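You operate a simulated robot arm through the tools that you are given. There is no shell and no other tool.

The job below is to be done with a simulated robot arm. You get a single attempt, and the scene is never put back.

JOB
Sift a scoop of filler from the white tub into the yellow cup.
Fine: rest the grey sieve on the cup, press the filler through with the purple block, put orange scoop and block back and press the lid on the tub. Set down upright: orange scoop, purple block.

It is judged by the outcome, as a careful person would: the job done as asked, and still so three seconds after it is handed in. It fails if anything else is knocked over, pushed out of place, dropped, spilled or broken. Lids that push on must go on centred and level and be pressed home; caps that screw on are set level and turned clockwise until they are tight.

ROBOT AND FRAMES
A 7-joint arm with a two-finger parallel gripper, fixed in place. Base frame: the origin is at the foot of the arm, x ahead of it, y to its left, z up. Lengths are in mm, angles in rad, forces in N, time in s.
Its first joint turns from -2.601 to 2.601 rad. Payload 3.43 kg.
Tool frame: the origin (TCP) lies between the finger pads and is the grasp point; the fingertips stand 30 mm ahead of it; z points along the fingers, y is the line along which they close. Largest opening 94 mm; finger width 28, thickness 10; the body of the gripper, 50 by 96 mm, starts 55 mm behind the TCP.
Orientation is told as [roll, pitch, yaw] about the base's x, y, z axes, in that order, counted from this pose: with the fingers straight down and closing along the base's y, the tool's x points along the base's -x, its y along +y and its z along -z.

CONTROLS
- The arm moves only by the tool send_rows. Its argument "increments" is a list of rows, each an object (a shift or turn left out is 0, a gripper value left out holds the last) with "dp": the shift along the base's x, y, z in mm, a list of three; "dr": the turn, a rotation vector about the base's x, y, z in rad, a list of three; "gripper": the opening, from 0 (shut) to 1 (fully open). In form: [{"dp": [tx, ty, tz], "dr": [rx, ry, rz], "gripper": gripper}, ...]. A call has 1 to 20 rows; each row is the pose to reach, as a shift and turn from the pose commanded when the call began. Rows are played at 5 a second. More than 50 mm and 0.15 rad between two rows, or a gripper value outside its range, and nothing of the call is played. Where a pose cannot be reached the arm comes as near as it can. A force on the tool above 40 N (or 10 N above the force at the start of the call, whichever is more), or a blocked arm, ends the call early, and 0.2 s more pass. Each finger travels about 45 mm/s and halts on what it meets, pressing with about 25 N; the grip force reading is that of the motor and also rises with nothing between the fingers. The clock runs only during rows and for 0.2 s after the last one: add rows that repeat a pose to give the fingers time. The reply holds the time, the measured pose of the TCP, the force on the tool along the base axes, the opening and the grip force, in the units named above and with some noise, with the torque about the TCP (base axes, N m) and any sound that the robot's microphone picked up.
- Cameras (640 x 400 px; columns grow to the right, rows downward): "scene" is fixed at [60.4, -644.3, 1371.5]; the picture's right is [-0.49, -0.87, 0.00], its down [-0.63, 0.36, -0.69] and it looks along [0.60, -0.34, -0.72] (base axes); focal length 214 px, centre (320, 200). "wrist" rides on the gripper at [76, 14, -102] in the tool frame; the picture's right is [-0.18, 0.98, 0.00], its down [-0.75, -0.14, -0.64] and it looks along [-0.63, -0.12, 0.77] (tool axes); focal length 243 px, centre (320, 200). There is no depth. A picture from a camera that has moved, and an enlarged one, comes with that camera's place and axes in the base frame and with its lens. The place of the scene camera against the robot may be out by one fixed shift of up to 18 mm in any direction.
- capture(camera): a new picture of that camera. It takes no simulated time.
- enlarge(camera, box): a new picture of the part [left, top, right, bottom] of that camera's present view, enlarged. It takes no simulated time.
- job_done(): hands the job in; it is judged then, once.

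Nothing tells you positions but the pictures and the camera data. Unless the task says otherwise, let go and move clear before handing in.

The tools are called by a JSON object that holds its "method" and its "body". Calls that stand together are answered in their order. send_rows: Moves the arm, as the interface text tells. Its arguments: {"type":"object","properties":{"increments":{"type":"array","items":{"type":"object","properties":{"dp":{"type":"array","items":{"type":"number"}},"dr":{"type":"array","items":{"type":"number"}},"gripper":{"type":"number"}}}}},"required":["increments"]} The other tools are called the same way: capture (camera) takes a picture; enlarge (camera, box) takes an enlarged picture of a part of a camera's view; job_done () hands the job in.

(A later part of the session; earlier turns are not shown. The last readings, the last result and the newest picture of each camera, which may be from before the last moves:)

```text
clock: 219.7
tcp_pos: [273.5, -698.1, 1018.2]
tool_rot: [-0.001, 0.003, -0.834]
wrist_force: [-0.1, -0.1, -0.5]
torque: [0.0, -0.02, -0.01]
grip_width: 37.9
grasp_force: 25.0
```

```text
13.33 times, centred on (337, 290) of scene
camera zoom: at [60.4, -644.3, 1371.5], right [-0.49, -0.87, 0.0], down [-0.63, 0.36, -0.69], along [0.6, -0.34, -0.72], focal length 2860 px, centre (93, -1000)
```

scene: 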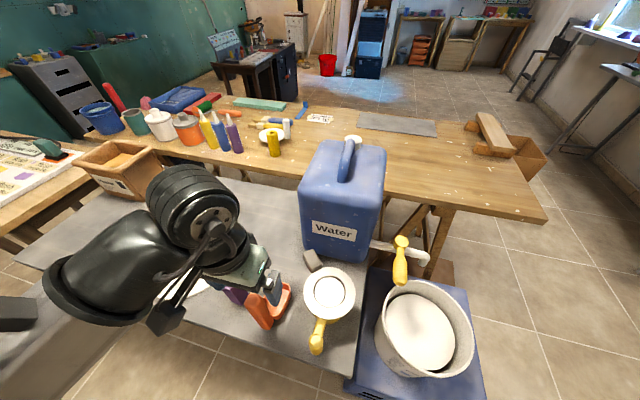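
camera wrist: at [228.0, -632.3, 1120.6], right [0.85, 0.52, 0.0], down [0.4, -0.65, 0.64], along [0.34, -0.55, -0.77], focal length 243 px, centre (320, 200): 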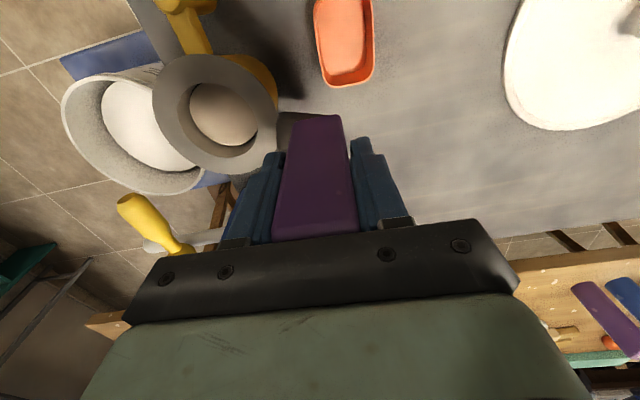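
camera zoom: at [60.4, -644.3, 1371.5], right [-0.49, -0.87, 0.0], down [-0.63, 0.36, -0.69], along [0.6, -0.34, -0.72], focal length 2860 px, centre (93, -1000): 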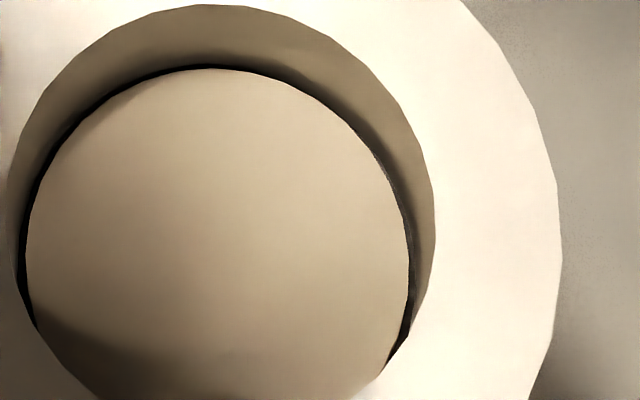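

No change. The leftover may be in the segments the square block hasn't covered. I'll turn the block 45° and press around the edge again with a bit more force.

{"method": "send_rows", "body": {"increments": [{"dp": [-12, -8, 0], "dr": [0, 0, -0.13]}, {"dp": [-25, -18, 0], "dr": [0, 0, -0.26]}, {"dp": [-40, -30, 0], "dr": [0, 0, -0.39]}, {"dp": [-55, -42, -5], "dr": [0, 0, -0.52]}, {"dp": [-68, -52, -10], "dr": [0, 0, -0.65]}, {"dp": [-78, -58, -20], "dr": [0, 0, -0.77]}, {"dp": [-78.5, -57.5, -45], "dr": [0, 0, -0.785]}, {"dp": [-78.5, -57.5, -60], "dr": [0, 0, -0.785]}, {"dp": [-78.5, -57.5, -60], "dr": [0, 0, -0.785]}]}}

{"method": "enlarge", "body": {"camera": "wrist", "box": [230, 20, 410, 180]}}

```text
clock: 221.7
tcp_pos: [194.3, -754.2, 956.6]
tool_rot: [-0.001, 0.0, -1.62]
wrist_force: [-0.4, 0.8, -1.4]
torque: [0.03, 0.0, 0.05]
grip_width: 37.7
grasp_force: 25.1
```

```text
2.50 times, centred on (320, 100) of wrist
camera zoom: at [211.7, -679.7, 1059.5], right [0.97, -0.23, 0.0], down [-0.18, -0.75, 0.64], along [-0.15, -0.62, -0.77], focal length 606 px, centre (320, 450)
```

zoom: 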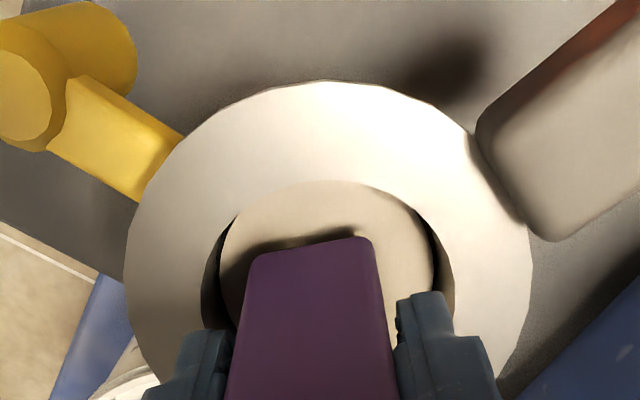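

{"method": "send_rows", "body": {"increments": [{"dp": [1.2, -3.4, -8]}, {"dp": [1.2, -3.4, -14]}, {"dp": [1.2, -3.4, -16]}, {"dp": [1.2, -3.4, -16]}]}}

```text
clock: 222.7
tcp_pos: [196.3, -756.9, 942.7]
tool_rot: [0.001, 0.0, -1.621]
wrist_force: [1.1, -0.4, 14.8]
torque: [-0.16, 0.11, 0.05]
grip_width: 37.9
grasp_force: 25.1
```

{"method": "send_rows", "body": {"increments": [{"dp": [0, 0, 5]}, {"dp": [13, -0.6, 5]}, {"dp": [13, -0.6, 0]}, {"dp": [13, -0.6, 0]}, {"dp": [11, 4.5, 5]}, {"dp": [11, 4.5, 0]}, {"dp": [11, 4.5, 0]}, {"dp": [7.5, 7.5, 5]}, {"dp": [7.5, 7.5, 0]}, {"dp": [7.5, 7.5, 0]}, {"dp": [4.5, 11, 5]}, {"dp": [4.5, 11, 0]}, {"dp": [4.5, 11, 0]}, {"dp": [0.6, 13, 5]}, {"dp": [0.6, 13, 0]}, {"dp": [0.6, 13, 0]}, {"dp": [-4.5, 11, 5]}, {"dp": [-4.5, 11, 0]}, {"dp": [-4.5, 11, 0]}, {"dp": [0, 0, 6]}]}}

{"method": "enlarge", "body": {"camera": "scene", "box": [300, 260, 370, 330]}}

```text
clock: 226.9
tcp_pos: [194.4, -757.8, 945.8]
tool_rot: [-0.002, 0.001, -1.619]
wrist_force: [-0.2, -0.7, 0.3]
torque: [-0.02, -0.01, -0.01]
grip_width: 37.9
grasp_force: 24.9
```

```text
5.71 times, centred on (335, 295) of scene
camera zoom: at [60.4, -644.3, 1371.5], right [-0.49, -0.87, 0.0], down [-0.63, 0.36, -0.69], along [0.6, -0.34, -0.72], focal length 1226 px, centre (234, -343)
```

zoom: 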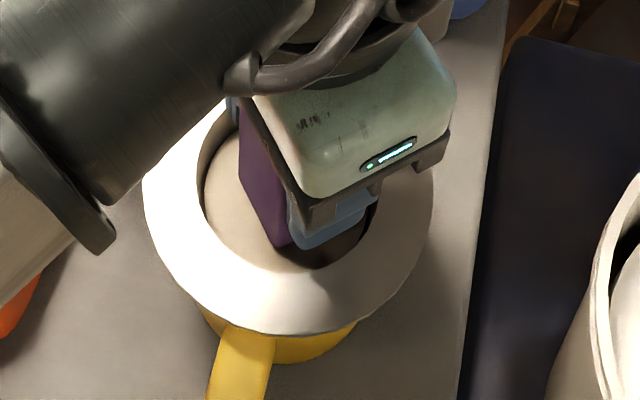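

{"method": "send_rows", "body": {"increments": [{"dp": [-7.5, 7.5, -1]}, {"dp": [-7.5, 7.5, -6]}, {"dp": [-7.5, 7.5, -6]}, {"dp": [-11, 4.5, -1]}, {"dp": [-11, 4.5, -6]}, {"dp": [-11, 4.5, -6]}, {"dp": [-13, 0.6, -1]}, {"dp": [-13, 0.6, -6]}, {"dp": [-13, 0.6, -6]}, {"dp": [-11, -4.5, -1]}, {"dp": [-11, -4.5, -6]}, {"dp": [-11, -4.5, -6]}, {"dp": [-7.5, -7.5, -1]}, {"dp": [-7.5, -7.5, -6]}, {"dp": [-7.5, -7.5, -6]}, {"dp": [-4.5, -11, -1]}, {"dp": [-4.5, -11, -6]}, {"dp": [-4.5, -11, -6]}, {"dp": [0, 0, 0]}]}}

{"method": "send_rows", "body": {"increments": [{"dp": [-0.6, -13, -1]}, {"dp": [-0.6, -13, -6]}, {"dp": [-0.6, -13, -6]}, {"dp": [4.5, -11, -1]}, {"dp": [4.5, -11, -6]}, {"dp": [4.5, -11, -6]}, {"dp": [7.5, -7.5, -1]}, {"dp": [7.5, -7.5, -6]}, {"dp": [7.5, -7.5, -6]}, {"dp": [11, -4.5, -1]}, {"dp": [11, -4.5, -6]}, {"dp": [11, -4.5, -6]}, {"dp": [0, 0, 0]}, {"dp": [0, 0, 30]}, {"dp": [0, 0, 60]}, {"dp": [0, 0, 70]}, {"dp": [30, 25, 70]}]}}

{"method": "send_rows", "body": {"increments": [{"dp": [25, 20, 0]}, {"dp": [50, 40, 0]}, {"dp": [50, 40, 0]}]}}

{"method": "enlarge", "body": {"camera": "scene", "box": [300, 260, 370, 330]}}

{"method": "capture", "body": {"camera": "scene"}}

```text
clock: 230.9
tcp_pos: [196.4, -756.9, 945.8]
tool_rot: [0.0, 0.002, -1.62]
wrist_force: [0.1, -0.4, -1.2]
torque: [-0.01, -0.02, -0.04]
grip_width: 37.5
grasp_force: 24.7
```

```text
clock: 234.5
tcp_pos: [225.6, -732.6, 1016.0]
tool_rot: [0.0, 0.002, -1.619]
wrist_force: [0.9, -0.5, -0.7]
torque: [-0.03, -0.01, -0.02]
grip_width: 37.7
grasp_force: 25.2
```

```text
clock: 235.3
tcp_pos: [277.7, -692.6, 1017.4]
tool_rot: [-0.002, 0.0, -1.621]
wrist_force: [-0.3, -0.2, -1.1]
torque: [-0.05, -0.01, 0.0]
grip_width: 37.9
grasp_force: 25.0
```

```text
5.71 times, centred on (335, 295) of scene
camera zoom: at [60.4, -644.3, 1371.5], right [-0.49, -0.87, 0.0], down [-0.63, 0.36, -0.69], along [0.6, -0.34, -0.72], focal length 1226 px, centre (234, -343)
```

zoom: 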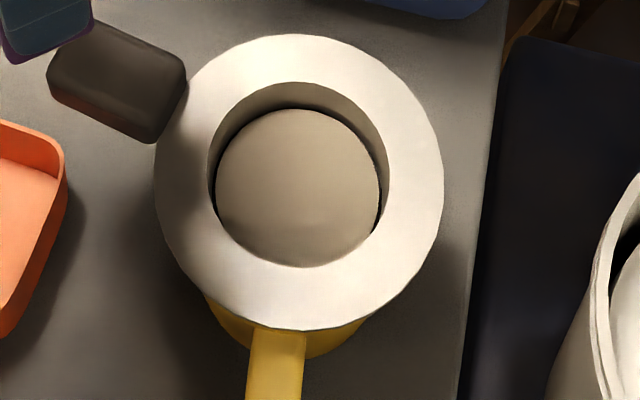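

```text
taken
```

scene: 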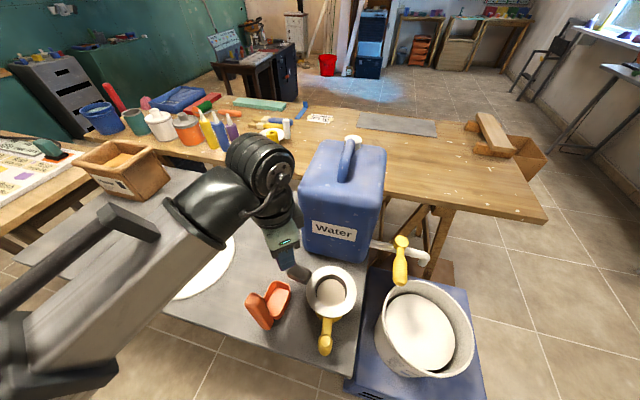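

{"method": "capture", "body": {"camera": "wrist"}}

```text
taken
camera wrist: at [294.5, -618.4, 1119.2], right [0.97, -0.23, 0.0], down [-0.18, -0.75, 0.64], along [-0.15, -0.62, -0.77], focal length 243 px, centre (320, 200)
```

wrist: 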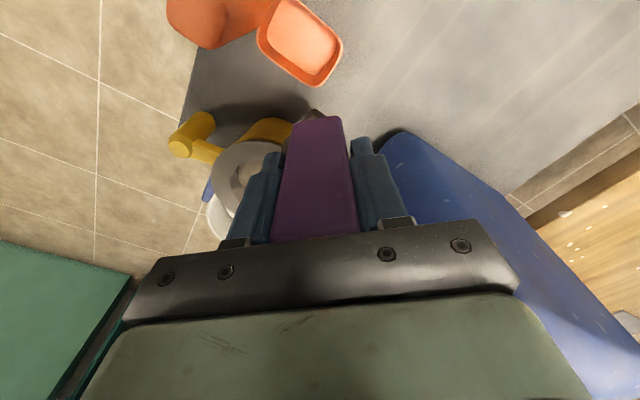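

{"method": "send_rows", "body": {"increments": [{"dp": [0, 0, 0], "dr": [0, 0, 0.13]}, {"dp": [0, 0, 0], "dr": [0, 0, 0.26]}, {"dp": [0, 5, 0], "dr": [0, 0, 0.39]}, {"dp": [0, 10, 0], "dr": [0, 0, 0.52]}, {"dp": [0, 10, 0], "dr": [0, 0, 0.65]}, {"dp": [0, 10, 0], "dr": [0, 0, 0.785]}, {"dp": [0, 10, 0], "dr": [0, 0, 0.785]}]}}

{"method": "enlarge", "body": {"camera": "wrist", "box": [120, 40, 260, 180]}}

```text
clock: 236.9
tcp_pos: [274.8, -682.6, 1017.4]
tool_rot: [0.001, 0.001, -0.834]
wrist_force: [-0.5, 0.1, -1.5]
torque: [-0.03, -0.03, 0.0]
grip_width: 38.0
grasp_force: 24.8
```

```text
2.86 times, centred on (190, 110) of wrist
camera zoom: at [234.3, -617.5, 1119.2], right [0.85, 0.53, 0.0], down [0.4, -0.65, 0.64], along [0.34, -0.55, -0.77], focal length 693 px, centre (691, 457)
```

zoom: 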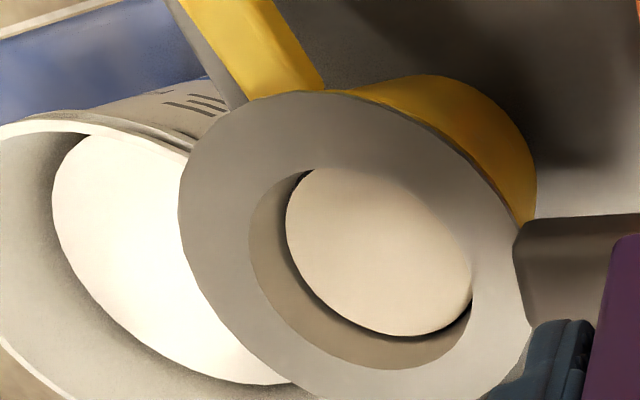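

The level hasn't changed, and the outermost presses nudged the cup by a few millimetres, so I'll stop those. I'll make one last attempt with firmer short strokes near the centre only, then compare.

{"method": "send_rows", "body": {"increments": [{"dp": [-25, -20, 0]}, {"dp": [-55, -50, -5]}, {"dp": [-79.3, -74.5, -16]}, {"dp": [-79.3, -74.5, -45]}, {"dp": [-79.3, -74.5, -68]}, {"dp": [-79.3, -74.5, -75]}, {"dp": [-79.3, -74.5, -76.5]}, {"dp": [-79.3, -74.5, -76.5]}]}}

{"method": "enlarge", "body": {"camera": "wrist", "box": [230, 20, 410, 180]}}

```text
clock: 238.7
tcp_pos: [196.4, -757.9, 939.2]
tool_rot: [-0.002, 0.0, -0.834]
wrist_force: [-0.4, 1.6, 19.2]
torque: [-0.31, -0.01, -0.05]
grip_width: 38.0
grasp_force: 24.8
```

```text
2.50 times, centred on (320, 100) of wrist
camera zoom: at [154.9, -692.5, 1042.8], right [0.85, 0.52, 0.0], down [0.4, -0.65, 0.64], along [0.34, -0.55, -0.77], focal length 606 px, centre (320, 450)
```

zoom: 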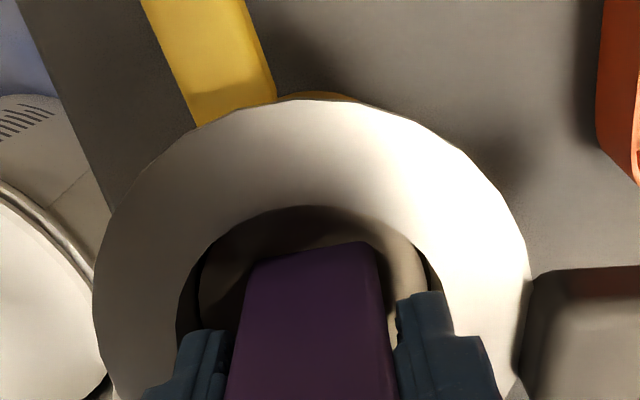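

{"method": "send_rows", "body": {"increments": [{"dp": [0, -3, 4]}, {"dp": [0, -3, 0.4]}, {"dp": [0, 0, 0.4]}, {"dp": [0, 3, 0.4]}, {"dp": [0, 5, 0.4]}, {"dp": [0, 2, 0.4]}, {"dp": [3, 1, 0.4]}, {"dp": [6, 0, 0.4]}, {"dp": [3, 0, 0.4]}, {"dp": [0, 0, 0.4]}, {"dp": [-3, 0, 0.4]}, {"dp": [-6, 0, 0.4]}, {"dp": [-3, 0, 0.4]}, {"dp": [0, 0, 0.4]}, {"dp": [0, 3, 0.4]}, {"dp": [0, 5, 0.4]}, {"dp": [0, 5, 4]}]}}

{"method": "send_rows", "body": {"increments": [{"dp": [0, 0, 40]}, {"dp": [0, 0, 75]}, {"dp": [25, 20, 77]}, {"dp": [55, 45, 77]}, {"dp": [78, 70, 77]}, {"dp": [78, 70, 77]}]}}

{"method": "enlarge", "body": {"camera": "wrist", "box": [120, 40, 260, 180]}}

{"method": "enlarge", "body": {"camera": "scene", "box": [300, 260, 370, 330]}}

```text
clock: 242.3
tcp_pos: [196.0, -751.8, 944.9]
tool_rot: [-0.001, 0.001, -0.835]
wrist_force: [0.6, 0.6, -0.6]
torque: [0.03, -0.03, 0.01]
grip_width: 37.9
grasp_force: 24.6
```

```text
clock: 243.7
tcp_pos: [275.1, -681.1, 1020.3]
tool_rot: [0.0, 0.004, -0.834]
wrist_force: [0.5, 0.1, -0.4]
torque: [-0.01, -0.05, 0.01]
grip_width: 37.9
grasp_force: 25.4
```

```text
2.86 times, centred on (190, 110) of wrist
camera zoom: at [234.4, -615.0, 1121.8], right [0.85, 0.52, 0.0], down [0.4, -0.65, 0.64], along [0.34, -0.55, -0.77], focal length 693 px, centre (691, 457)
```

zoom: 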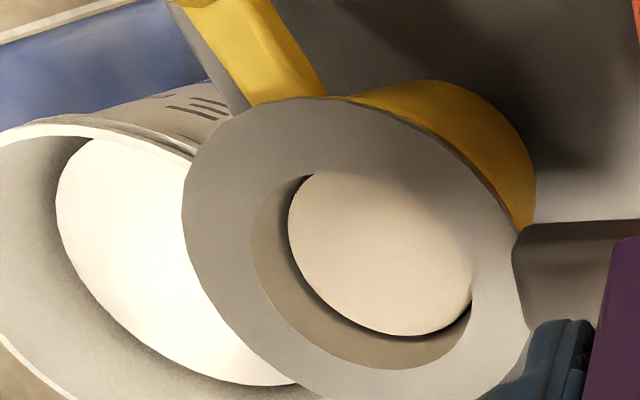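

```text
5.71 times, centred on (335, 295) of scene
camera zoom: at [60.4, -644.3, 1371.5], right [-0.49, -0.87, 0.0], down [-0.63, 0.36, -0.69], along [0.6, -0.34, -0.72], focal length 1226 px, centre (234, -343)
```

zoom: 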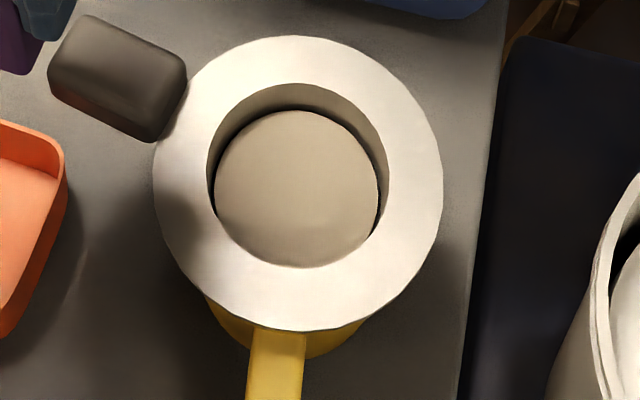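

The disc has turned from bright white to a tan coarse residue and no longer changes, so the fine filler appears to have passed through. Now I'll put the block back at its original spot, upright.

{"method": "send_rows", "body": {"increments": [{"dp": [25, 10, 0]}, {"dp": [48, 30, 0]}, {"dp": [54, 65, 0]}, {"dp": [53, 95, 0]}, {"dp": [52, 114, 0]}, {"dp": [52, 115, -40]}, {"dp": [52, 115, -85]}, {"dp": [52, 115, -125]}, {"dp": [52, 115, -148]}, {"dp": [52, 115, -148]}]}}

{"method": "capture", "body": {"camera": "wrist"}}

```text
clock: 245.9
tcp_pos: [326.7, -567.4, 875.0]
tool_rot: [0.0, 0.001, -0.834]
wrist_force: [0.1, -0.2, -1.2]
torque: [-0.02, -0.01, 0.01]
grip_width: 37.8
grasp_force: 25.2
```

```text
taken
camera wrist: at [285.6, -502.7, 976.4], right [0.85, 0.52, 0.0], down [0.4, -0.65, 0.64], along [0.34, -0.55, -0.77], focal length 243 px, centre (320, 200)
```

wrist: 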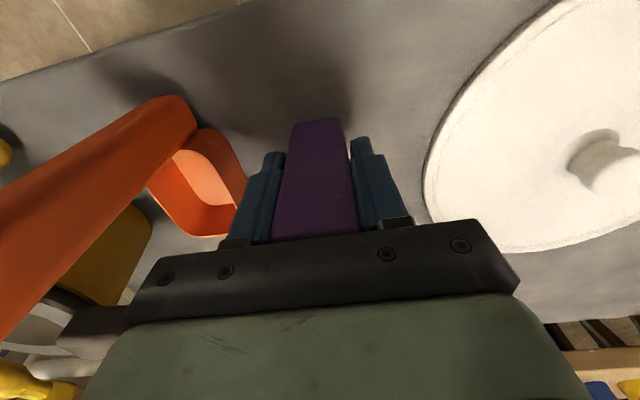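

{"method": "send_rows", "body": {"increments": [{"dp": [0, 0, -3]}, {"dp": [0, 0, -6]}, {"dp": [0, 0, -9]}, {"dp": [0, 0, -11]}, {"dp": [0, 0, -11]}]}}

{"method": "send_rows", "body": {"increments": [{"dp": [0, 0, -1]}, {"dp": [0, 0, -2]}, {"dp": [0, 0, -2]}]}}

```text
clock: 247.1
tcp_pos: [326.0, -567.8, 862.2]
tool_rot: [0.001, 0.003, -0.834]
wrist_force: [-0.6, -0.6, -0.8]
torque: [0.01, -0.01, 0.0]
grip_width: 37.8
grasp_force: 25.5
```

```text
clock: 247.9
tcp_pos: [327.5, -567.4, 859.9]
tool_rot: [0.0, 0.002, -0.833]
wrist_force: [-1.1, 0.1, -0.1]
torque: [-0.01, -0.01, -0.03]
grip_width: 37.8
grasp_force: 24.4
```

{"method": "send_rows", "body": {"increments": [{"dp": [0, 0, -1]}, {"dp": [0, 0, -2]}, {"dp": [0, 0, -2]}]}}

```text
clock: 248.7
tcp_pos: [325.4, -568.5, 859.4]
tool_rot: [-0.002, 0.0, -0.834]
wrist_force: [0.8, -1.4, 7.0]
torque: [-0.1, -0.14, -0.01]
grip_width: 37.7
grasp_force: 24.5
```

{"method": "send_rows", "body": {"increments": [{"dp": [0, 0, -0.8]}, {"dp": [0, 0, -0.8]}, {"dp": [0, 0, -0.3]}, {"dp": [0, 0, -0.3], "gripper": 0.5}, {"dp": [0, 0, -0.3], "gripper": 0.6}, {"dp": [0, 0, -0.3], "gripper": 0.75}, {"dp": [0, 0, -0.3], "gripper": 0.75}]}}

{"method": "capture", "body": {"camera": "wrist"}}

```text
clock: 250.3
tcp_pos: [326.6, -567.1, 857.5]
tool_rot: [-0.001, 0.001, -0.836]
wrist_force: [-0.5, 0.3, 0.2]
torque: [0.01, -0.04, 0.04]
grip_width: 70.7
grasp_force: 0.0
```

```text
taken
camera wrist: at [284.7, -502.4, 960.8], right [0.85, 0.52, 0.0], down [0.4, -0.65, 0.64], along [0.34, -0.55, -0.77], focal length 243 px, centre (320, 200)
```

wrist: 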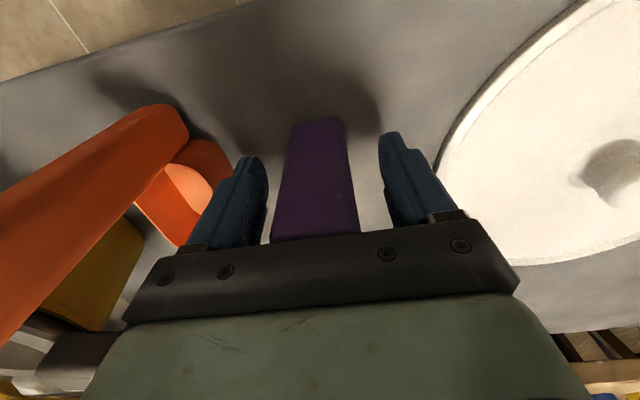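

The block stands upright. I'll rise straight up and check it, then examine the lid.

{"method": "send_rows", "body": {"increments": [{"dp": [0, 0, 5]}, {"dp": [0, 0, 30]}, {"dp": [0, 0, 70]}, {"dp": [0, 0, 115]}, {"dp": [0, 0, 140], "gripper": 1}, {"dp": [0, 0, 140], "gripper": 1}]}}

{"method": "capture", "body": {"camera": "wrist"}}

{"method": "capture", "body": {"camera": "scene"}}

```text
clock: 251.7
tcp_pos: [325.9, -567.6, 999.0]
tool_rot: [-0.001, 0.001, -0.836]
wrist_force: [-0.1, 0.1, -0.1]
torque: [0.01, 0.01, -0.02]
grip_width: 94.2
grasp_force: 0.1
```

```text
taken
camera wrist: at [285.0, -502.2, 1101.5], right [0.85, 0.52, 0.0], down [0.4, -0.65, 0.64], along [0.34, -0.55, -0.77], focal length 243 px, centre (320, 200)
```

wrist: 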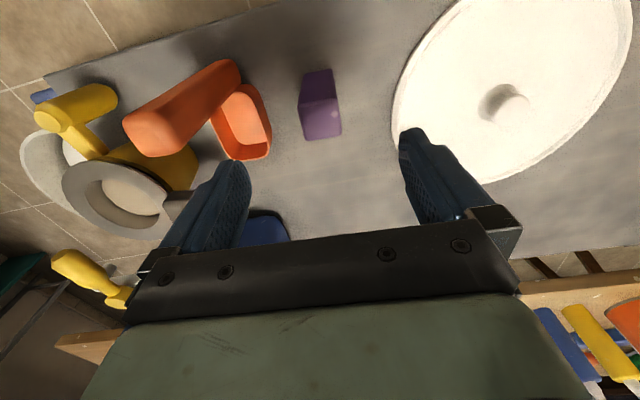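

```text
taken
```

scene: 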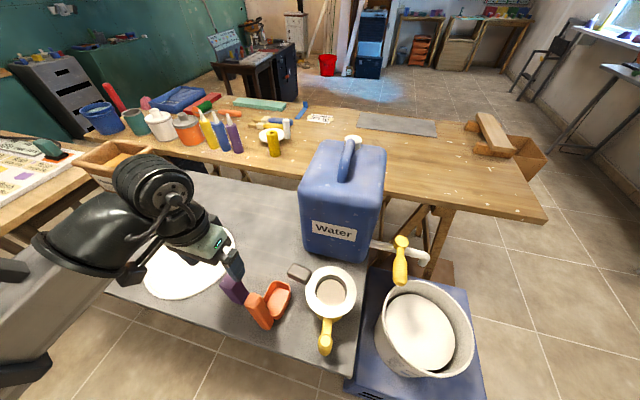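

The block and scoop are back in place. Now I'll look at the lid and its knob from two positions.

{"method": "send_rows", "body": {"increments": [{"dp": [35, 25, 0]}, {"dp": [70, 50, 0]}, {"dp": [105, 80, 0]}, {"dp": [135, 105, 0]}, {"dp": [150, 120, -10]}, {"dp": [150, 120, -10]}]}}

{"method": "capture", "body": {"camera": "wrist"}}

{"method": "enlarge", "body": {"camera": "wrist", "box": [240, 20, 420, 180]}}

```text
clock: 253.1
tcp_pos: [475.1, -447.4, 987.5]
tool_rot: [0.002, 0.002, -0.834]
wrist_force: [0.3, -0.1, 0.5]
torque: [-0.04, -0.02, -0.01]
grip_width: 93.9
grasp_force: 0.1
```

```text
taken
camera wrist: at [433.5, -381.0, 1089.8], right [0.85, 0.52, 0.0], down [0.4, -0.65, 0.64], along [0.34, -0.55, -0.77], focal length 243 px, centre (320, 200)
```

wrist: 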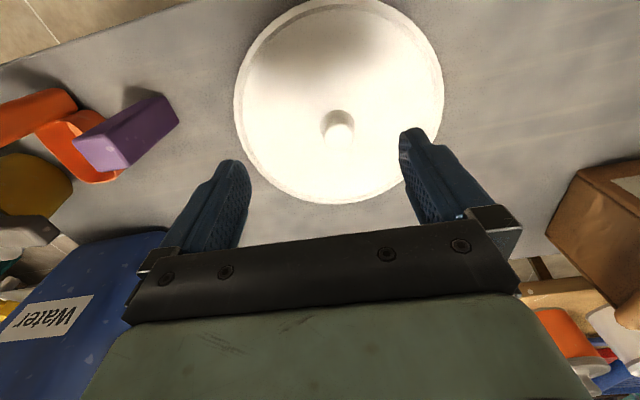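

```text
2.50 times, centred on (330, 100) of wrist
camera zoom: at [433.5, -381.0, 1089.8], right [0.85, 0.52, 0.0], down [0.4, -0.65, 0.64], along [0.34, -0.55, -0.77], focal length 606 px, centre (295, 450)
```

zoom: 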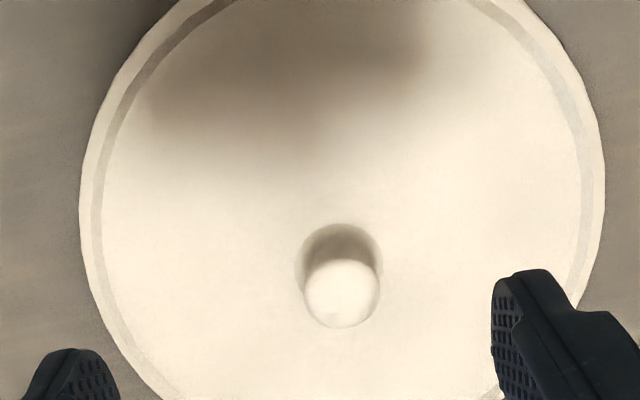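

The lid is 245 mm across with a 35 mm knob. Its centre is at (516,-476) and the knob top is at z of about 829. Before picking it up I'll test empty-handed whether the arm can reach the tub centre (radius about 1000) with the tool vertical.

{"method": "send_rows", "body": {"increments": [{"dp": [-40, -10, 15], "gripper": 0.5}, {"dp": [-80, -25, 30], "gripper": 0.5}, {"dp": [-120, -45, 40], "dr": [0, 0, -0.05], "gripper": 0.5}, {"dp": [-160, -65, 45], "dr": [0, 0, -0.11]}, {"dp": [-200, -88, 45], "dr": [0, 0, -0.17]}, {"dp": [-240, -110, 45], "dr": [0, 0, -0.24]}, {"dp": [-280, -135, 45], "dr": [0, 0, -0.31]}, {"dp": [-318, -165, 45], "dr": [0, 0, -0.38]}, {"dp": [-354, -197, 45], "dr": [0, 0, -0.45]}, {"dp": [-388, -232, 40], "dr": [0, 0, -0.52]}, {"dp": [-418, -270, 35], "dr": [0, 0, -0.59]}, {"dp": [-442, -312, 25], "dr": [0, 0, -0.65]}, {"dp": [-456, -358, 10], "dr": [0, 0, -0.69]}, {"dp": [-460, -402, -10], "dr": [0, 0, -0.69]}, {"dp": [-460, -440, -40], "dr": [0, 0, -0.69]}, {"dp": [-455, -470, -75], "dr": [0, 0, -0.69]}, {"dp": [-450, -490, -115], "dr": [0, 0, -0.69]}, {"dp": [-445, -505, -155], "dr": [0, 0, -0.69]}, {"dp": [-445, -505, -155], "dr": [0, 0, -0.69]}]}}

{"method": "capture", "body": {"camera": "wrist"}}

```text
refused: row 13 steps farther than a row can; nothing moved
```

```text
taken
camera wrist: at [433.5, -381.0, 1089.8], right [0.85, 0.52, 0.0], down [0.4, -0.65, 0.64], along [0.34, -0.55, -0.77], focal length 243 px, centre (320, 200)
```

wrist: 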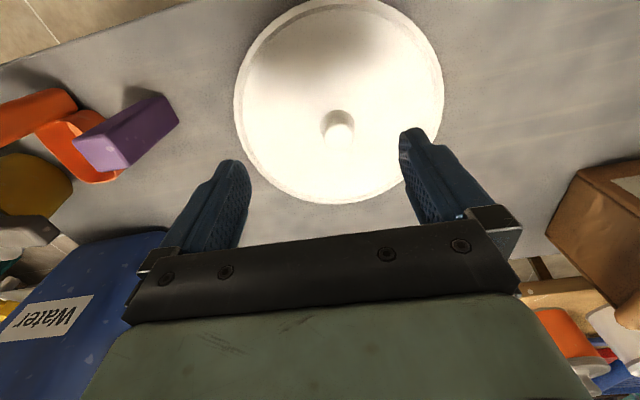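

{"method": "send_rows", "body": {"increments": [{"dp": [-38, -10, 15], "gripper": 0.5}, {"dp": [-76, -25, 30], "gripper": 0.5}, {"dp": [-115, -43, 40], "dr": [0, 0, -0.05], "gripper": 0.5}, {"dp": [-153, -62, 45], "dr": [0, 0, -0.11]}, {"dp": [-192, -84, 45], "dr": [0, 0, -0.17]}, {"dp": [-230, -105, 45], "dr": [0, 0, -0.24]}, {"dp": [-268, -128, 45], "dr": [0, 0, -0.31]}, {"dp": [-305, -155, 45], "dr": [0, 0, -0.38]}, {"dp": [-340, -185, 45], "dr": [0, 0, -0.45]}, {"dp": [-372, -218, 42], "dr": [0, 0, -0.52]}, {"dp": [-402, -253, 37], "dr": [0, 0, -0.59]}, {"dp": [-428, -290, 28], "dr": [0, 0, -0.65]}, {"dp": [-446, -330, 15], "dr": [0, 0, -0.69]}, {"dp": [-456, -370, 0], "dr": [0, 0, -0.69]}, {"dp": [-458, -410, -20], "dr": [0, 0, -0.69]}, {"dp": [-456, -445, -50], "dr": [0, 0, -0.69]}, {"dp": [-452, -475, -85], "dr": [0, 0, -0.69]}, {"dp": [-448, -498, -125], "dr": [0, 0, -0.69]}, {"dp": [-445, -505, -155], "dr": [0, 0, -0.69]}, {"dp": [-445, -505, -155], "dr": [0, 0, -0.69]}]}}

{"method": "capture", "body": {"camera": "wrist"}}

```text
clock: 257.3
tcp_pos: [31.9, -954.2, 833.2]
tool_rot: [0.0, 0.001, -1.524]
wrist_force: [-0.4, 0.3, -1.3]
torque: [-0.02, 0.0, -0.01]
grip_width: 47.0
grasp_force: 0.1
```

```text
taken
camera wrist: at [42.0, -878.3, 936.3], right [0.99, -0.14, 0.0], down [-0.11, -0.76, 0.64], along [-0.09, -0.64, -0.77], focal length 243 px, centre (320, 200)
```

wrist: 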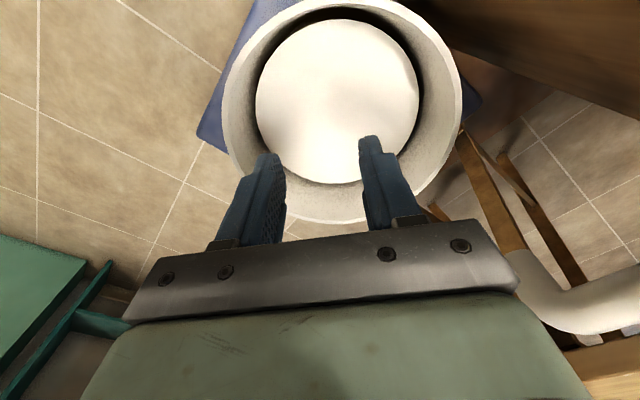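

{"method": "enlarge", "body": {"camera": "wrist", "box": [210, 0, 480, 230]}}

{"method": "send_rows", "body": {"increments": [{"dp": [4, -20, -20]}, {"dp": [10, -38, -45]}, {"dp": [13, -46, -75]}, {"dp": [13.5, -46, -93]}, {"dp": [13.5, -46, -93]}]}}

```text
1.74 times, centred on (345, 115) of wrist
camera zoom: at [42.0, -878.3, 936.3], right [0.99, -0.14, 0.0], down [-0.11, -0.76, 0.64], along [-0.09, -0.64, -0.77], focal length 422 px, centre (276, 348)
```

zoom: 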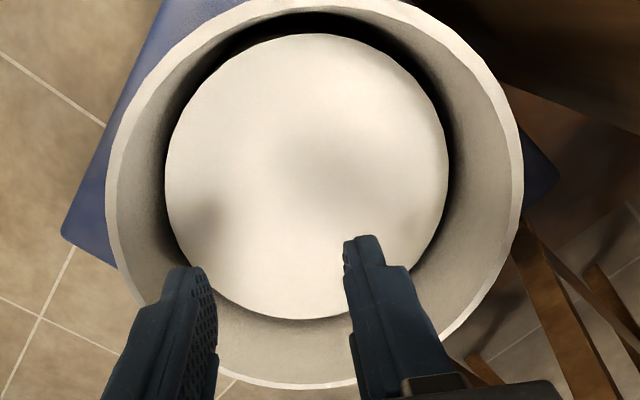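

```text
clock: 258.5
tcp_pos: [45.6, -998.0, 741.5]
tool_rot: [0.002, 0.002, -1.524]
wrist_force: [0.5, -0.2, 0.4]
torque: [-0.03, 0.0, -0.02]
grip_width: 47.1
grasp_force: 0.1
```

The arm reaches the tub centre vertically with no trouble, and this close view confirms the tub centre at (46,-1000), R of about 122.4 and rim z of about 699. Now I'll return to pick up the lid.

{"method": "send_rows", "body": {"increments": [{"dp": [0, 0, 45]}, {"dp": [-5, 30, 80]}, {"dp": [-12, 55, 118]}, {"dp": [-14, 80, 158]}, {"dp": [-14, 113, 193]}, {"dp": [-14, 150, 222]}, {"dp": [-12, 190, 243]}, {"dp": [-2, 232, 260], "dr": [0, 0, 0.05]}, {"dp": [16, 272, 273], "dr": [0, 0, 0.12]}, {"dp": [42, 310, 282], "dr": [0, 0, 0.19]}, {"dp": [72, 345, 287], "dr": [0, 0, 0.26]}, {"dp": [104, 378, 290], "dr": [0, 0, 0.33]}, {"dp": [140, 408, 290], "dr": [0, 0, 0.4]}, {"dp": [176, 435, 290], "dr": [0, 0, 0.47]}, {"dp": [214, 458, 290], "dr": [0, 0, 0.54]}, {"dp": [252, 478, 288], "dr": [0, 0, 0.61]}, {"dp": [292, 496, 283], "dr": [0, 0, 0.68]}, {"dp": [332, 510, 273], "dr": [0, 0, 0.74]}, {"dp": [372, 520, 260], "dr": [0, 0, 0.78]}, {"dp": [412, 527, 243], "dr": [0, 0, 0.78]}]}}

{"method": "send_rows", "body": {"increments": [{"dp": [30, -2, -20], "gripper": 0.8}, {"dp": [58.8, -5, -50], "gripper": 0.8}, {"dp": [58.8, -5, -80], "gripper": 0.8}, {"dp": [58.8, -5, -80], "gripper": 0.8}]}}

{"method": "capture", "body": {"camera": "wrist"}}

```text
clock: 262.7
tcp_pos: [455.5, -471.1, 982.7]
tool_rot: [0.0, 0.001, -0.743]
wrist_force: [0.1, 1.2, 1.1]
torque: [-0.05, 0.01, -0.01]
grip_width: 47.0
grasp_force: 0.1
```

```text
clock: 263.7
tcp_pos: [513.8, -475.2, 902.2]
tool_rot: [0.0, 0.0, -0.745]
wrist_force: [0.3, 0.1, 0.6]
torque: [0.0, 0.0, 0.01]
grip_width: 75.3
grasp_force: 0.0
```

```text
taken
camera wrist: at [468.0, -412.9, 1003.7], right [0.8, 0.6, 0.0], down [0.46, -0.61, 0.64], along [0.38, -0.51, -0.77], focal length 243 px, centre (320, 200)
```

wrist: 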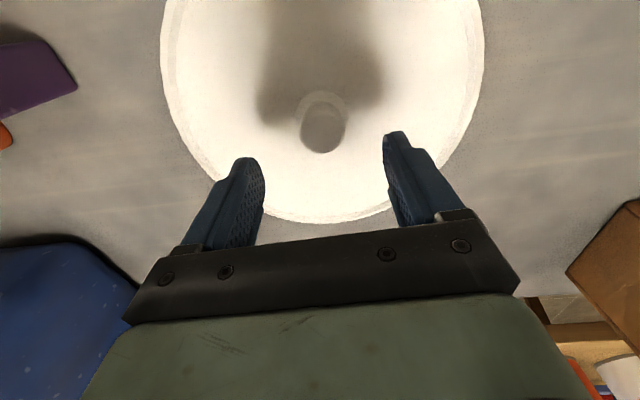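

{"method": "enlarge", "body": {"camera": "wrist", "box": [240, 60, 400, 190]}}

```text
3.08 times, centred on (320, 125) of wrist
camera zoom: at [468.0, -412.9, 1003.7], right [0.8, 0.6, 0.0], down [0.46, -0.61, 0.64], along [0.38, -0.51, -0.77], focal length 746 px, centre (320, 431)
```

zoom: 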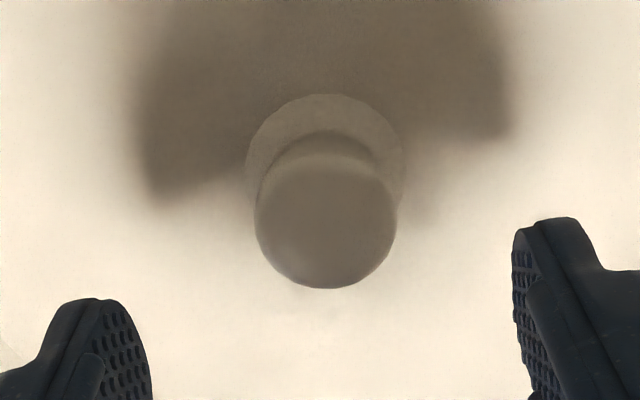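

The knob centre is at about (516,-476.5). I'll descend and grip the knob.

{"method": "send_rows", "body": {"increments": [{"dp": [2.3, -1.5, -25]}, {"dp": [2.3, -1.5, -45]}, {"dp": [2.3, -1.5, -58]}, {"dp": [2.3, -1.5, -58]}, {"dp": [2.3, -1.5, -58], "gripper": 0.3}, {"dp": [2.3, -1.5, -58], "gripper": 0}, {"dp": [2.3, -1.5, -58], "gripper": 0}, {"dp": [2.3, -1.5, -58], "gripper": 0}, {"dp": [2.3, -1.5, -58], "gripper": 0}]}}

{"method": "capture", "body": {"camera": "wrist"}}

```text
clock: 265.7
tcp_pos: [518.5, -477.2, 844.4]
tool_rot: [0.0, 0.003, -0.744]
wrist_force: [0.8, 0.3, 0.0]
torque: [0.01, -0.01, 0.0]
grip_width: 32.7
grasp_force: 24.5
```

```text
taken
camera wrist: at [469.9, -415.7, 947.6], right [0.8, 0.6, 0.0], down [0.46, -0.61, 0.64], along [0.38, -0.51, -0.77], focal length 243 px, centre (320, 200)
```

wrist: 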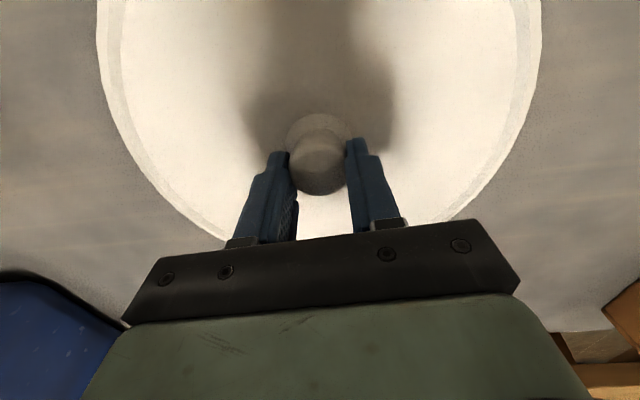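

{"method": "enlarge", "body": {"camera": "wrist", "box": [250, 90, 390, 210]}}

{"method": "enlarge", "body": {"camera": "wrist", "box": [60, 0, 580, 250]}}

```text
3.33 times, centred on (320, 150) of wrist
camera zoom: at [469.9, -415.7, 947.6], right [0.8, 0.6, 0.0], down [0.46, -0.61, 0.64], along [0.38, -0.51, -0.77], focal length 809 px, centre (320, 367)
```

zoom: 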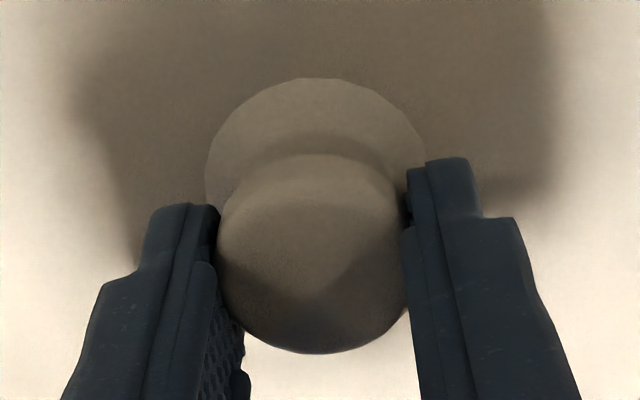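

```text
1.23 times, centred on (320, 125) of wrist
camera zoom: at [469.9, -415.7, 947.6], right [0.8, 0.6, 0.0], down [0.46, -0.61, 0.64], along [0.38, -0.51, -0.77], focal length 299 px, centre (320, 292)
```

zoom: 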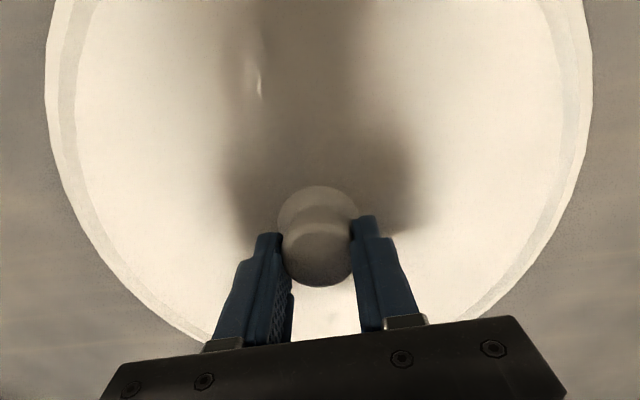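

The knob is gripped at its centre. I'll lift the lid and check that it stays level.

{"method": "send_rows", "body": {"increments": [{"dp": [0, 0, 6]}, {"dp": [0, 0, 15]}, {"dp": [0, 0, 30]}, {"dp": [0, 0, 50]}, {"dp": [0, 0, 50]}]}}

{"method": "capture", "body": {"camera": "wrist"}}

{"method": "capture", "body": {"camera": "scene"}}

```text
clock: 266.9
tcp_pos: [516.8, -478.5, 895.8]
tool_rot: [-0.001, 0.001, -0.744]
wrist_force: [-0.4, -0.5, -0.4]
torque: [0.03, 0.01, -0.04]
grip_width: 32.7
grasp_force: 24.7
```

```text
taken
camera wrist: at [470.5, -417.1, 997.7], right [0.8, 0.6, 0.0], down [0.46, -0.61, 0.64], along [0.38, -0.51, -0.77], focal length 243 px, centre (320, 200)
```

wrist: 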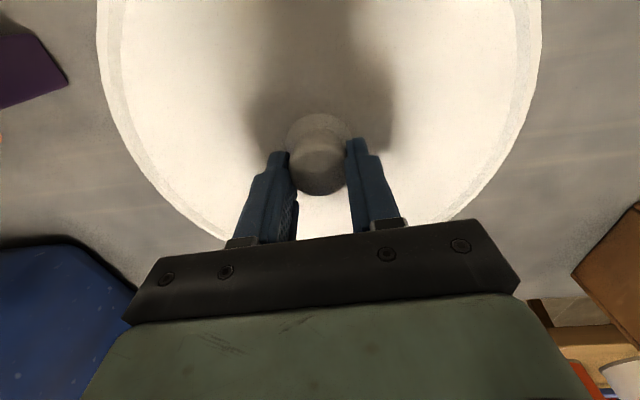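

```text
taken
```

scene: 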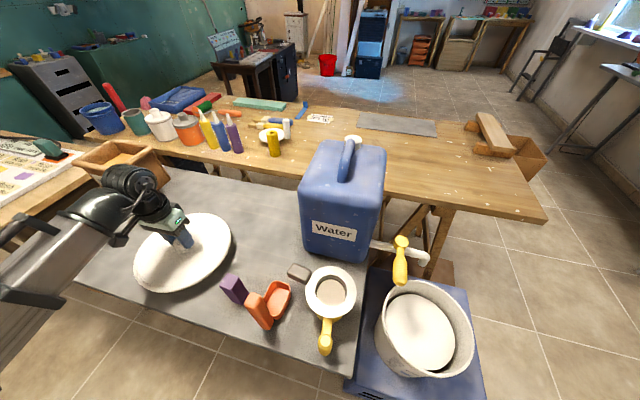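

The lid is level in the grip. I'll carry it slowly around the inner side at height, toward the free side of the tub.

{"method": "send_rows", "body": {"increments": [{"dp": [-15, 8, 40]}, {"dp": [-35, 20, 80]}, {"dp": [-60, 32, 115]}, {"dp": [-90, 42, 145]}, {"dp": [-125, 48, 149], "dr": [0, 0, -0.05]}, {"dp": [-157, 48, 149], "dr": [0, 0, -0.1]}, {"dp": [-190, 34, 149], "dr": [0, 0, -0.15]}, {"dp": [-222, 12, 149], "dr": [0, 0, -0.2]}, {"dp": [-256, -6, 149], "dr": [0, 0, -0.25]}, {"dp": [-290, -22, 149], "dr": [0, 0, -0.3]}, {"dp": [-325, -35, 149], "dr": [0, 0, -0.35]}, {"dp": [-360, -48, 149], "dr": [0, 0, -0.4]}, {"dp": [-395, -60, 149], "dr": [0, 0, -0.45]}, {"dp": [-428, -72, 149], "dr": [0, 0, -0.5]}, {"dp": [-460, -88, 149], "dr": [0, 0, -0.55]}, {"dp": [-488, -110, 149], "dr": [0, 0, -0.6]}, {"dp": [-512, -136, 149], "dr": [0, 0, -0.65]}, {"dp": [-530, -166, 149], "dr": [0, 0, -0.7]}, {"dp": [-543, -198, 149], "dr": [0, 0, -0.75]}, {"dp": [-550, -232, 149], "dr": [0, 0, -0.78]}]}}

{"method": "capture", "body": {"camera": "scene"}}

{"method": "capture", "body": {"camera": "wrist"}}

```text
clock: 268.4
tcp_pos: [364.4, -431.9, 1044.5]
tool_rot: [-0.005, -0.007, -0.837]
wrist_force: [3.3, -5.2, -11.9]
torque: [-0.14, 0.13, -0.16]
grip_width: 32.6
grasp_force: 24.7
stopped in row 7: the force on the tool passed its limit at 46 N (the readings are from after the stop); the commanded pose is now the measured one
```

```text
taken
```

scene: 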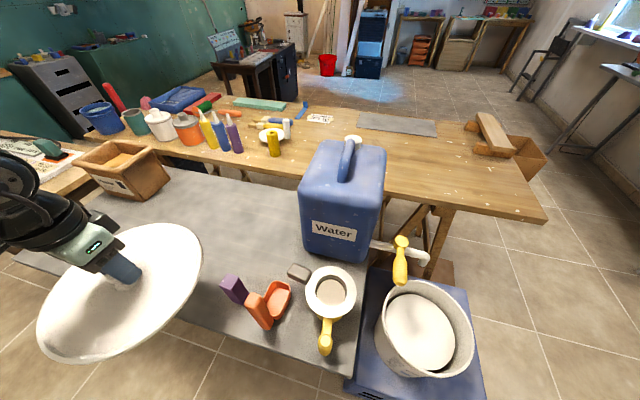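

```text
taken
camera wrist: at [323.1, -365.4, 1146.3], right [0.85, 0.52, 0.0], down [0.4, -0.65, 0.65], along [0.34, -0.55, -0.76], focal length 243 px, centre (320, 200)
```

wrist: 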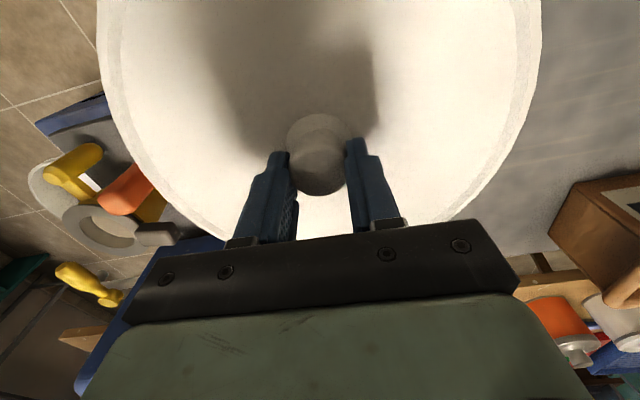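

The camera bracket likely touched the forearm because this pose is high and close in, and the lid is still fine in the grip. I'll drop a little, turn the wrist so the camera is off to the side, and continue.

{"method": "send_rows", "body": {"increments": [{"dp": [5, -5, -15]}, {"dp": [10, -10, -35]}, {"dp": [12, -12, -55]}, {"dp": [12, -12, -60]}, {"dp": [12, -12, -60]}]}}

{"method": "capture", "body": {"camera": "wrist"}}

```text
clock: 269.6
tcp_pos: [376.4, -443.4, 984.7]
tool_rot: [-0.003, -0.007, -0.838]
wrist_force: [0.2, 0.2, 0.2]
torque: [0.05, -0.04, 0.0]
grip_width: 32.6
grasp_force: 25.4
```

```text
taken
camera wrist: at [334.6, -377.1, 1086.3], right [0.85, 0.52, 0.0], down [0.4, -0.65, 0.65], along [0.34, -0.55, -0.76], focal length 243 px, centre (320, 200)
```

wrist: 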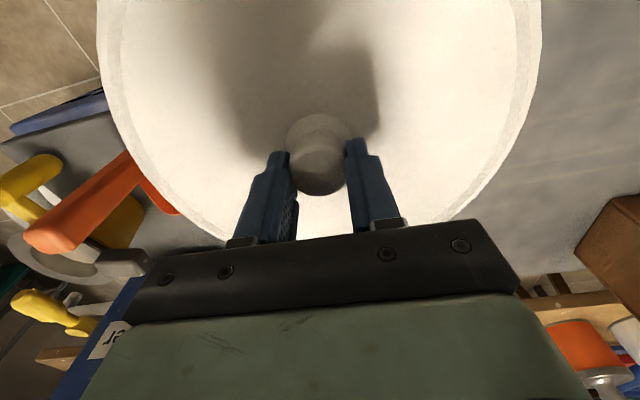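

{"method": "send_rows", "body": {"increments": [{"dp": [-6, 2, 0], "dr": [0, 0, 0.13]}, {"dp": [-12, 4, 0], "dr": [0, 0, 0.26]}, {"dp": [-20, 6, 0], "dr": [0, 0, 0.39]}, {"dp": [-28, 8, 0], "dr": [0, 0, 0.52]}, {"dp": [-36, 10, 0], "dr": [0, 0, 0.65]}, {"dp": [-46, 12, 0], "dr": [0, 0, 0.78]}, {"dp": [-56, 13, 0], "dr": [0, 0, 0.91]}, {"dp": [-66, 13, 0], "dr": [0, 0, 1.04]}, {"dp": [-66, 13, 0], "dr": [0, 0, 1.04]}]}}

```text
clock: 271.6
tcp_pos: [310.0, -429.9, 983.8]
tool_rot: [-0.002, -0.008, 0.205]
wrist_force: [0.4, -0.1, -0.6]
torque: [-0.02, 0.01, 0.01]
grip_width: 32.8
grasp_force: 24.7
```

{"method": "send_rows", "body": {"increments": [{"dp": [-35, -10, 0]}, {"dp": [-70, -22, 0]}, {"dp": [-105, -35, 0]}, {"dp": [-140, -46, 0]}, {"dp": [-175, -58, 0]}, {"dp": [-208, -75, 0]}, {"dp": [-240, -95, 0]}, {"dp": [-268, -120, 0]}, {"dp": [-294, -148, 0]}, {"dp": [-316, -178, 0], "dr": [0, 0, -0.02]}, {"dp": [-332, -212, 0], "dr": [0, 0, -0.04]}, {"dp": [-343, -247, 0], "dr": [0, 0, -0.06]}, {"dp": [-348, -285, 0], "dr": [0, 0, -0.08]}, {"dp": [-350, -322, 0], "dr": [0, 0, -0.1]}, {"dp": [-350, -360, 0], "dr": [0, 0, -0.12]}, {"dp": [-350, -398, 0], "dr": [0, 0, -0.14]}, {"dp": [-350, -436, 0], "dr": [0, 0, -0.16]}, {"dp": [-350, -472, 0], "dr": [0, 0, -0.18]}, {"dp": [-350, -505, 0], "dr": [0, 0, -0.2]}, {"dp": [-350, -505, 0], "dr": [0, 0, -0.2]}]}}

{"method": "capture", "body": {"camera": "wrist"}}

{"method": "capture", "body": {"camera": "scene"}}

```text
clock: 275.8
tcp_pos: [-39.6, -935.6, 986.4]
tool_rot: [-0.004, -0.006, 0.002]
wrist_force: [-0.4, 0.2, -1.3]
torque: [0.01, -0.02, -0.01]
grip_width: 32.4
grasp_force: 25.1
```

```text
taken
camera wrist: at [-117.4, -921.6, 1087.5], right [0.18, 0.98, 0.0], down [0.75, -0.14, 0.65], along [0.64, -0.12, -0.76], focal length 243 px, centre (320, 200)
```

wrist: 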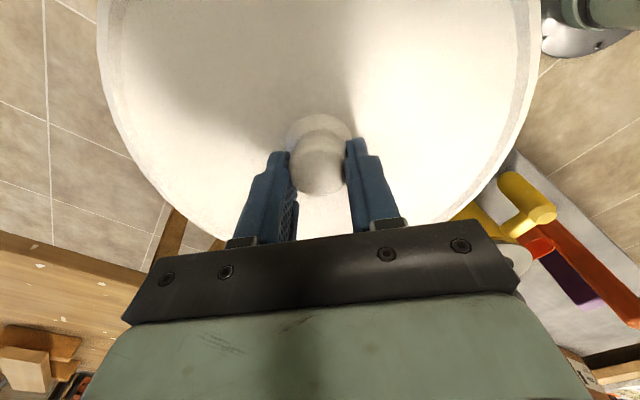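

```text
taken
```

scene: 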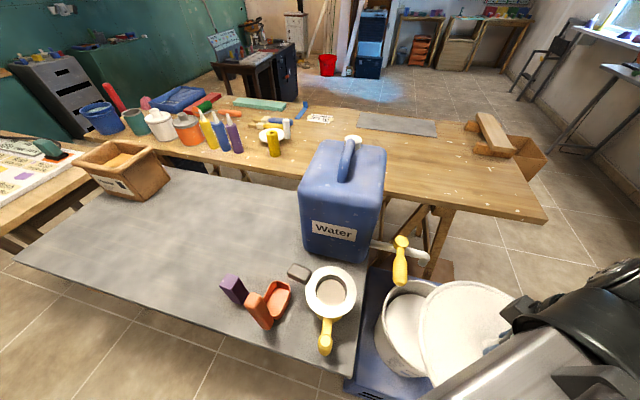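

The lid is beside the tub, clear of the lever and spout. I'll level the tool and descend here to just above rim height, then slide in underneath the tap.

{"method": "send_rows", "body": {"increments": [{"dp": [0, 0, -15], "dr": [0.004, 0.006, 0]}, {"dp": [0, 0, -55], "dr": [0.004, 0.006, 0]}, {"dp": [0, 0, -95], "dr": [0.004, 0.006, 0]}, {"dp": [0, 0, -135], "dr": [0.004, 0.006, 0]}, {"dp": [0, 0, -175], "dr": [0.004, 0.006, 0]}, {"dp": [0, 0, -205], "dr": [0.004, 0.006, 0]}, {"dp": [0, 0, -225], "dr": [0.004, 0.006, 0]}, {"dp": [0, 0, -225], "dr": [0.004, 0.006, 0]}]}}

{"method": "capture", "body": {"camera": "scene"}}

{"method": "capture", "body": {"camera": "wrist"}}

```text
clock: 277.6
tcp_pos: [-39.3, -937.4, 758.6]
tool_rot: [0.002, 0.003, 0.001]
wrist_force: [-0.2, -0.5, -0.8]
torque: [0.01, 0.01, 0.0]
grip_width: 32.5
grasp_force: 25.1
```

```text
taken
```

scene: 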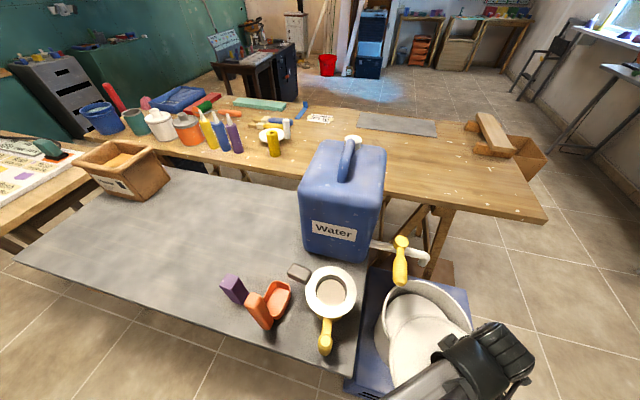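

```text
taken
camera wrist: at [-116.4, -923.7, 861.1], right [0.18, 0.98, 0.0], down [0.75, -0.14, 0.64], along [0.63, -0.12, -0.77], focal length 243 px, centre (320, 200)
```

wrist: 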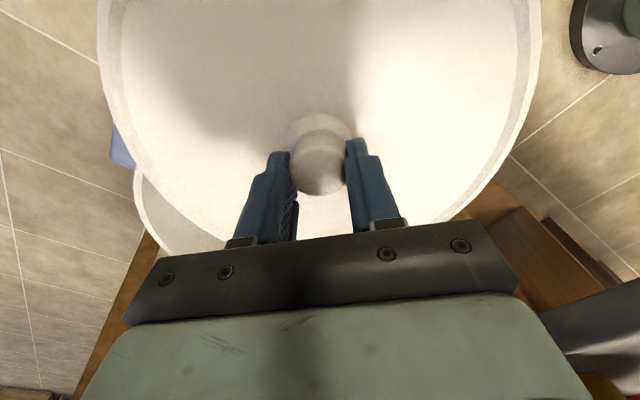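

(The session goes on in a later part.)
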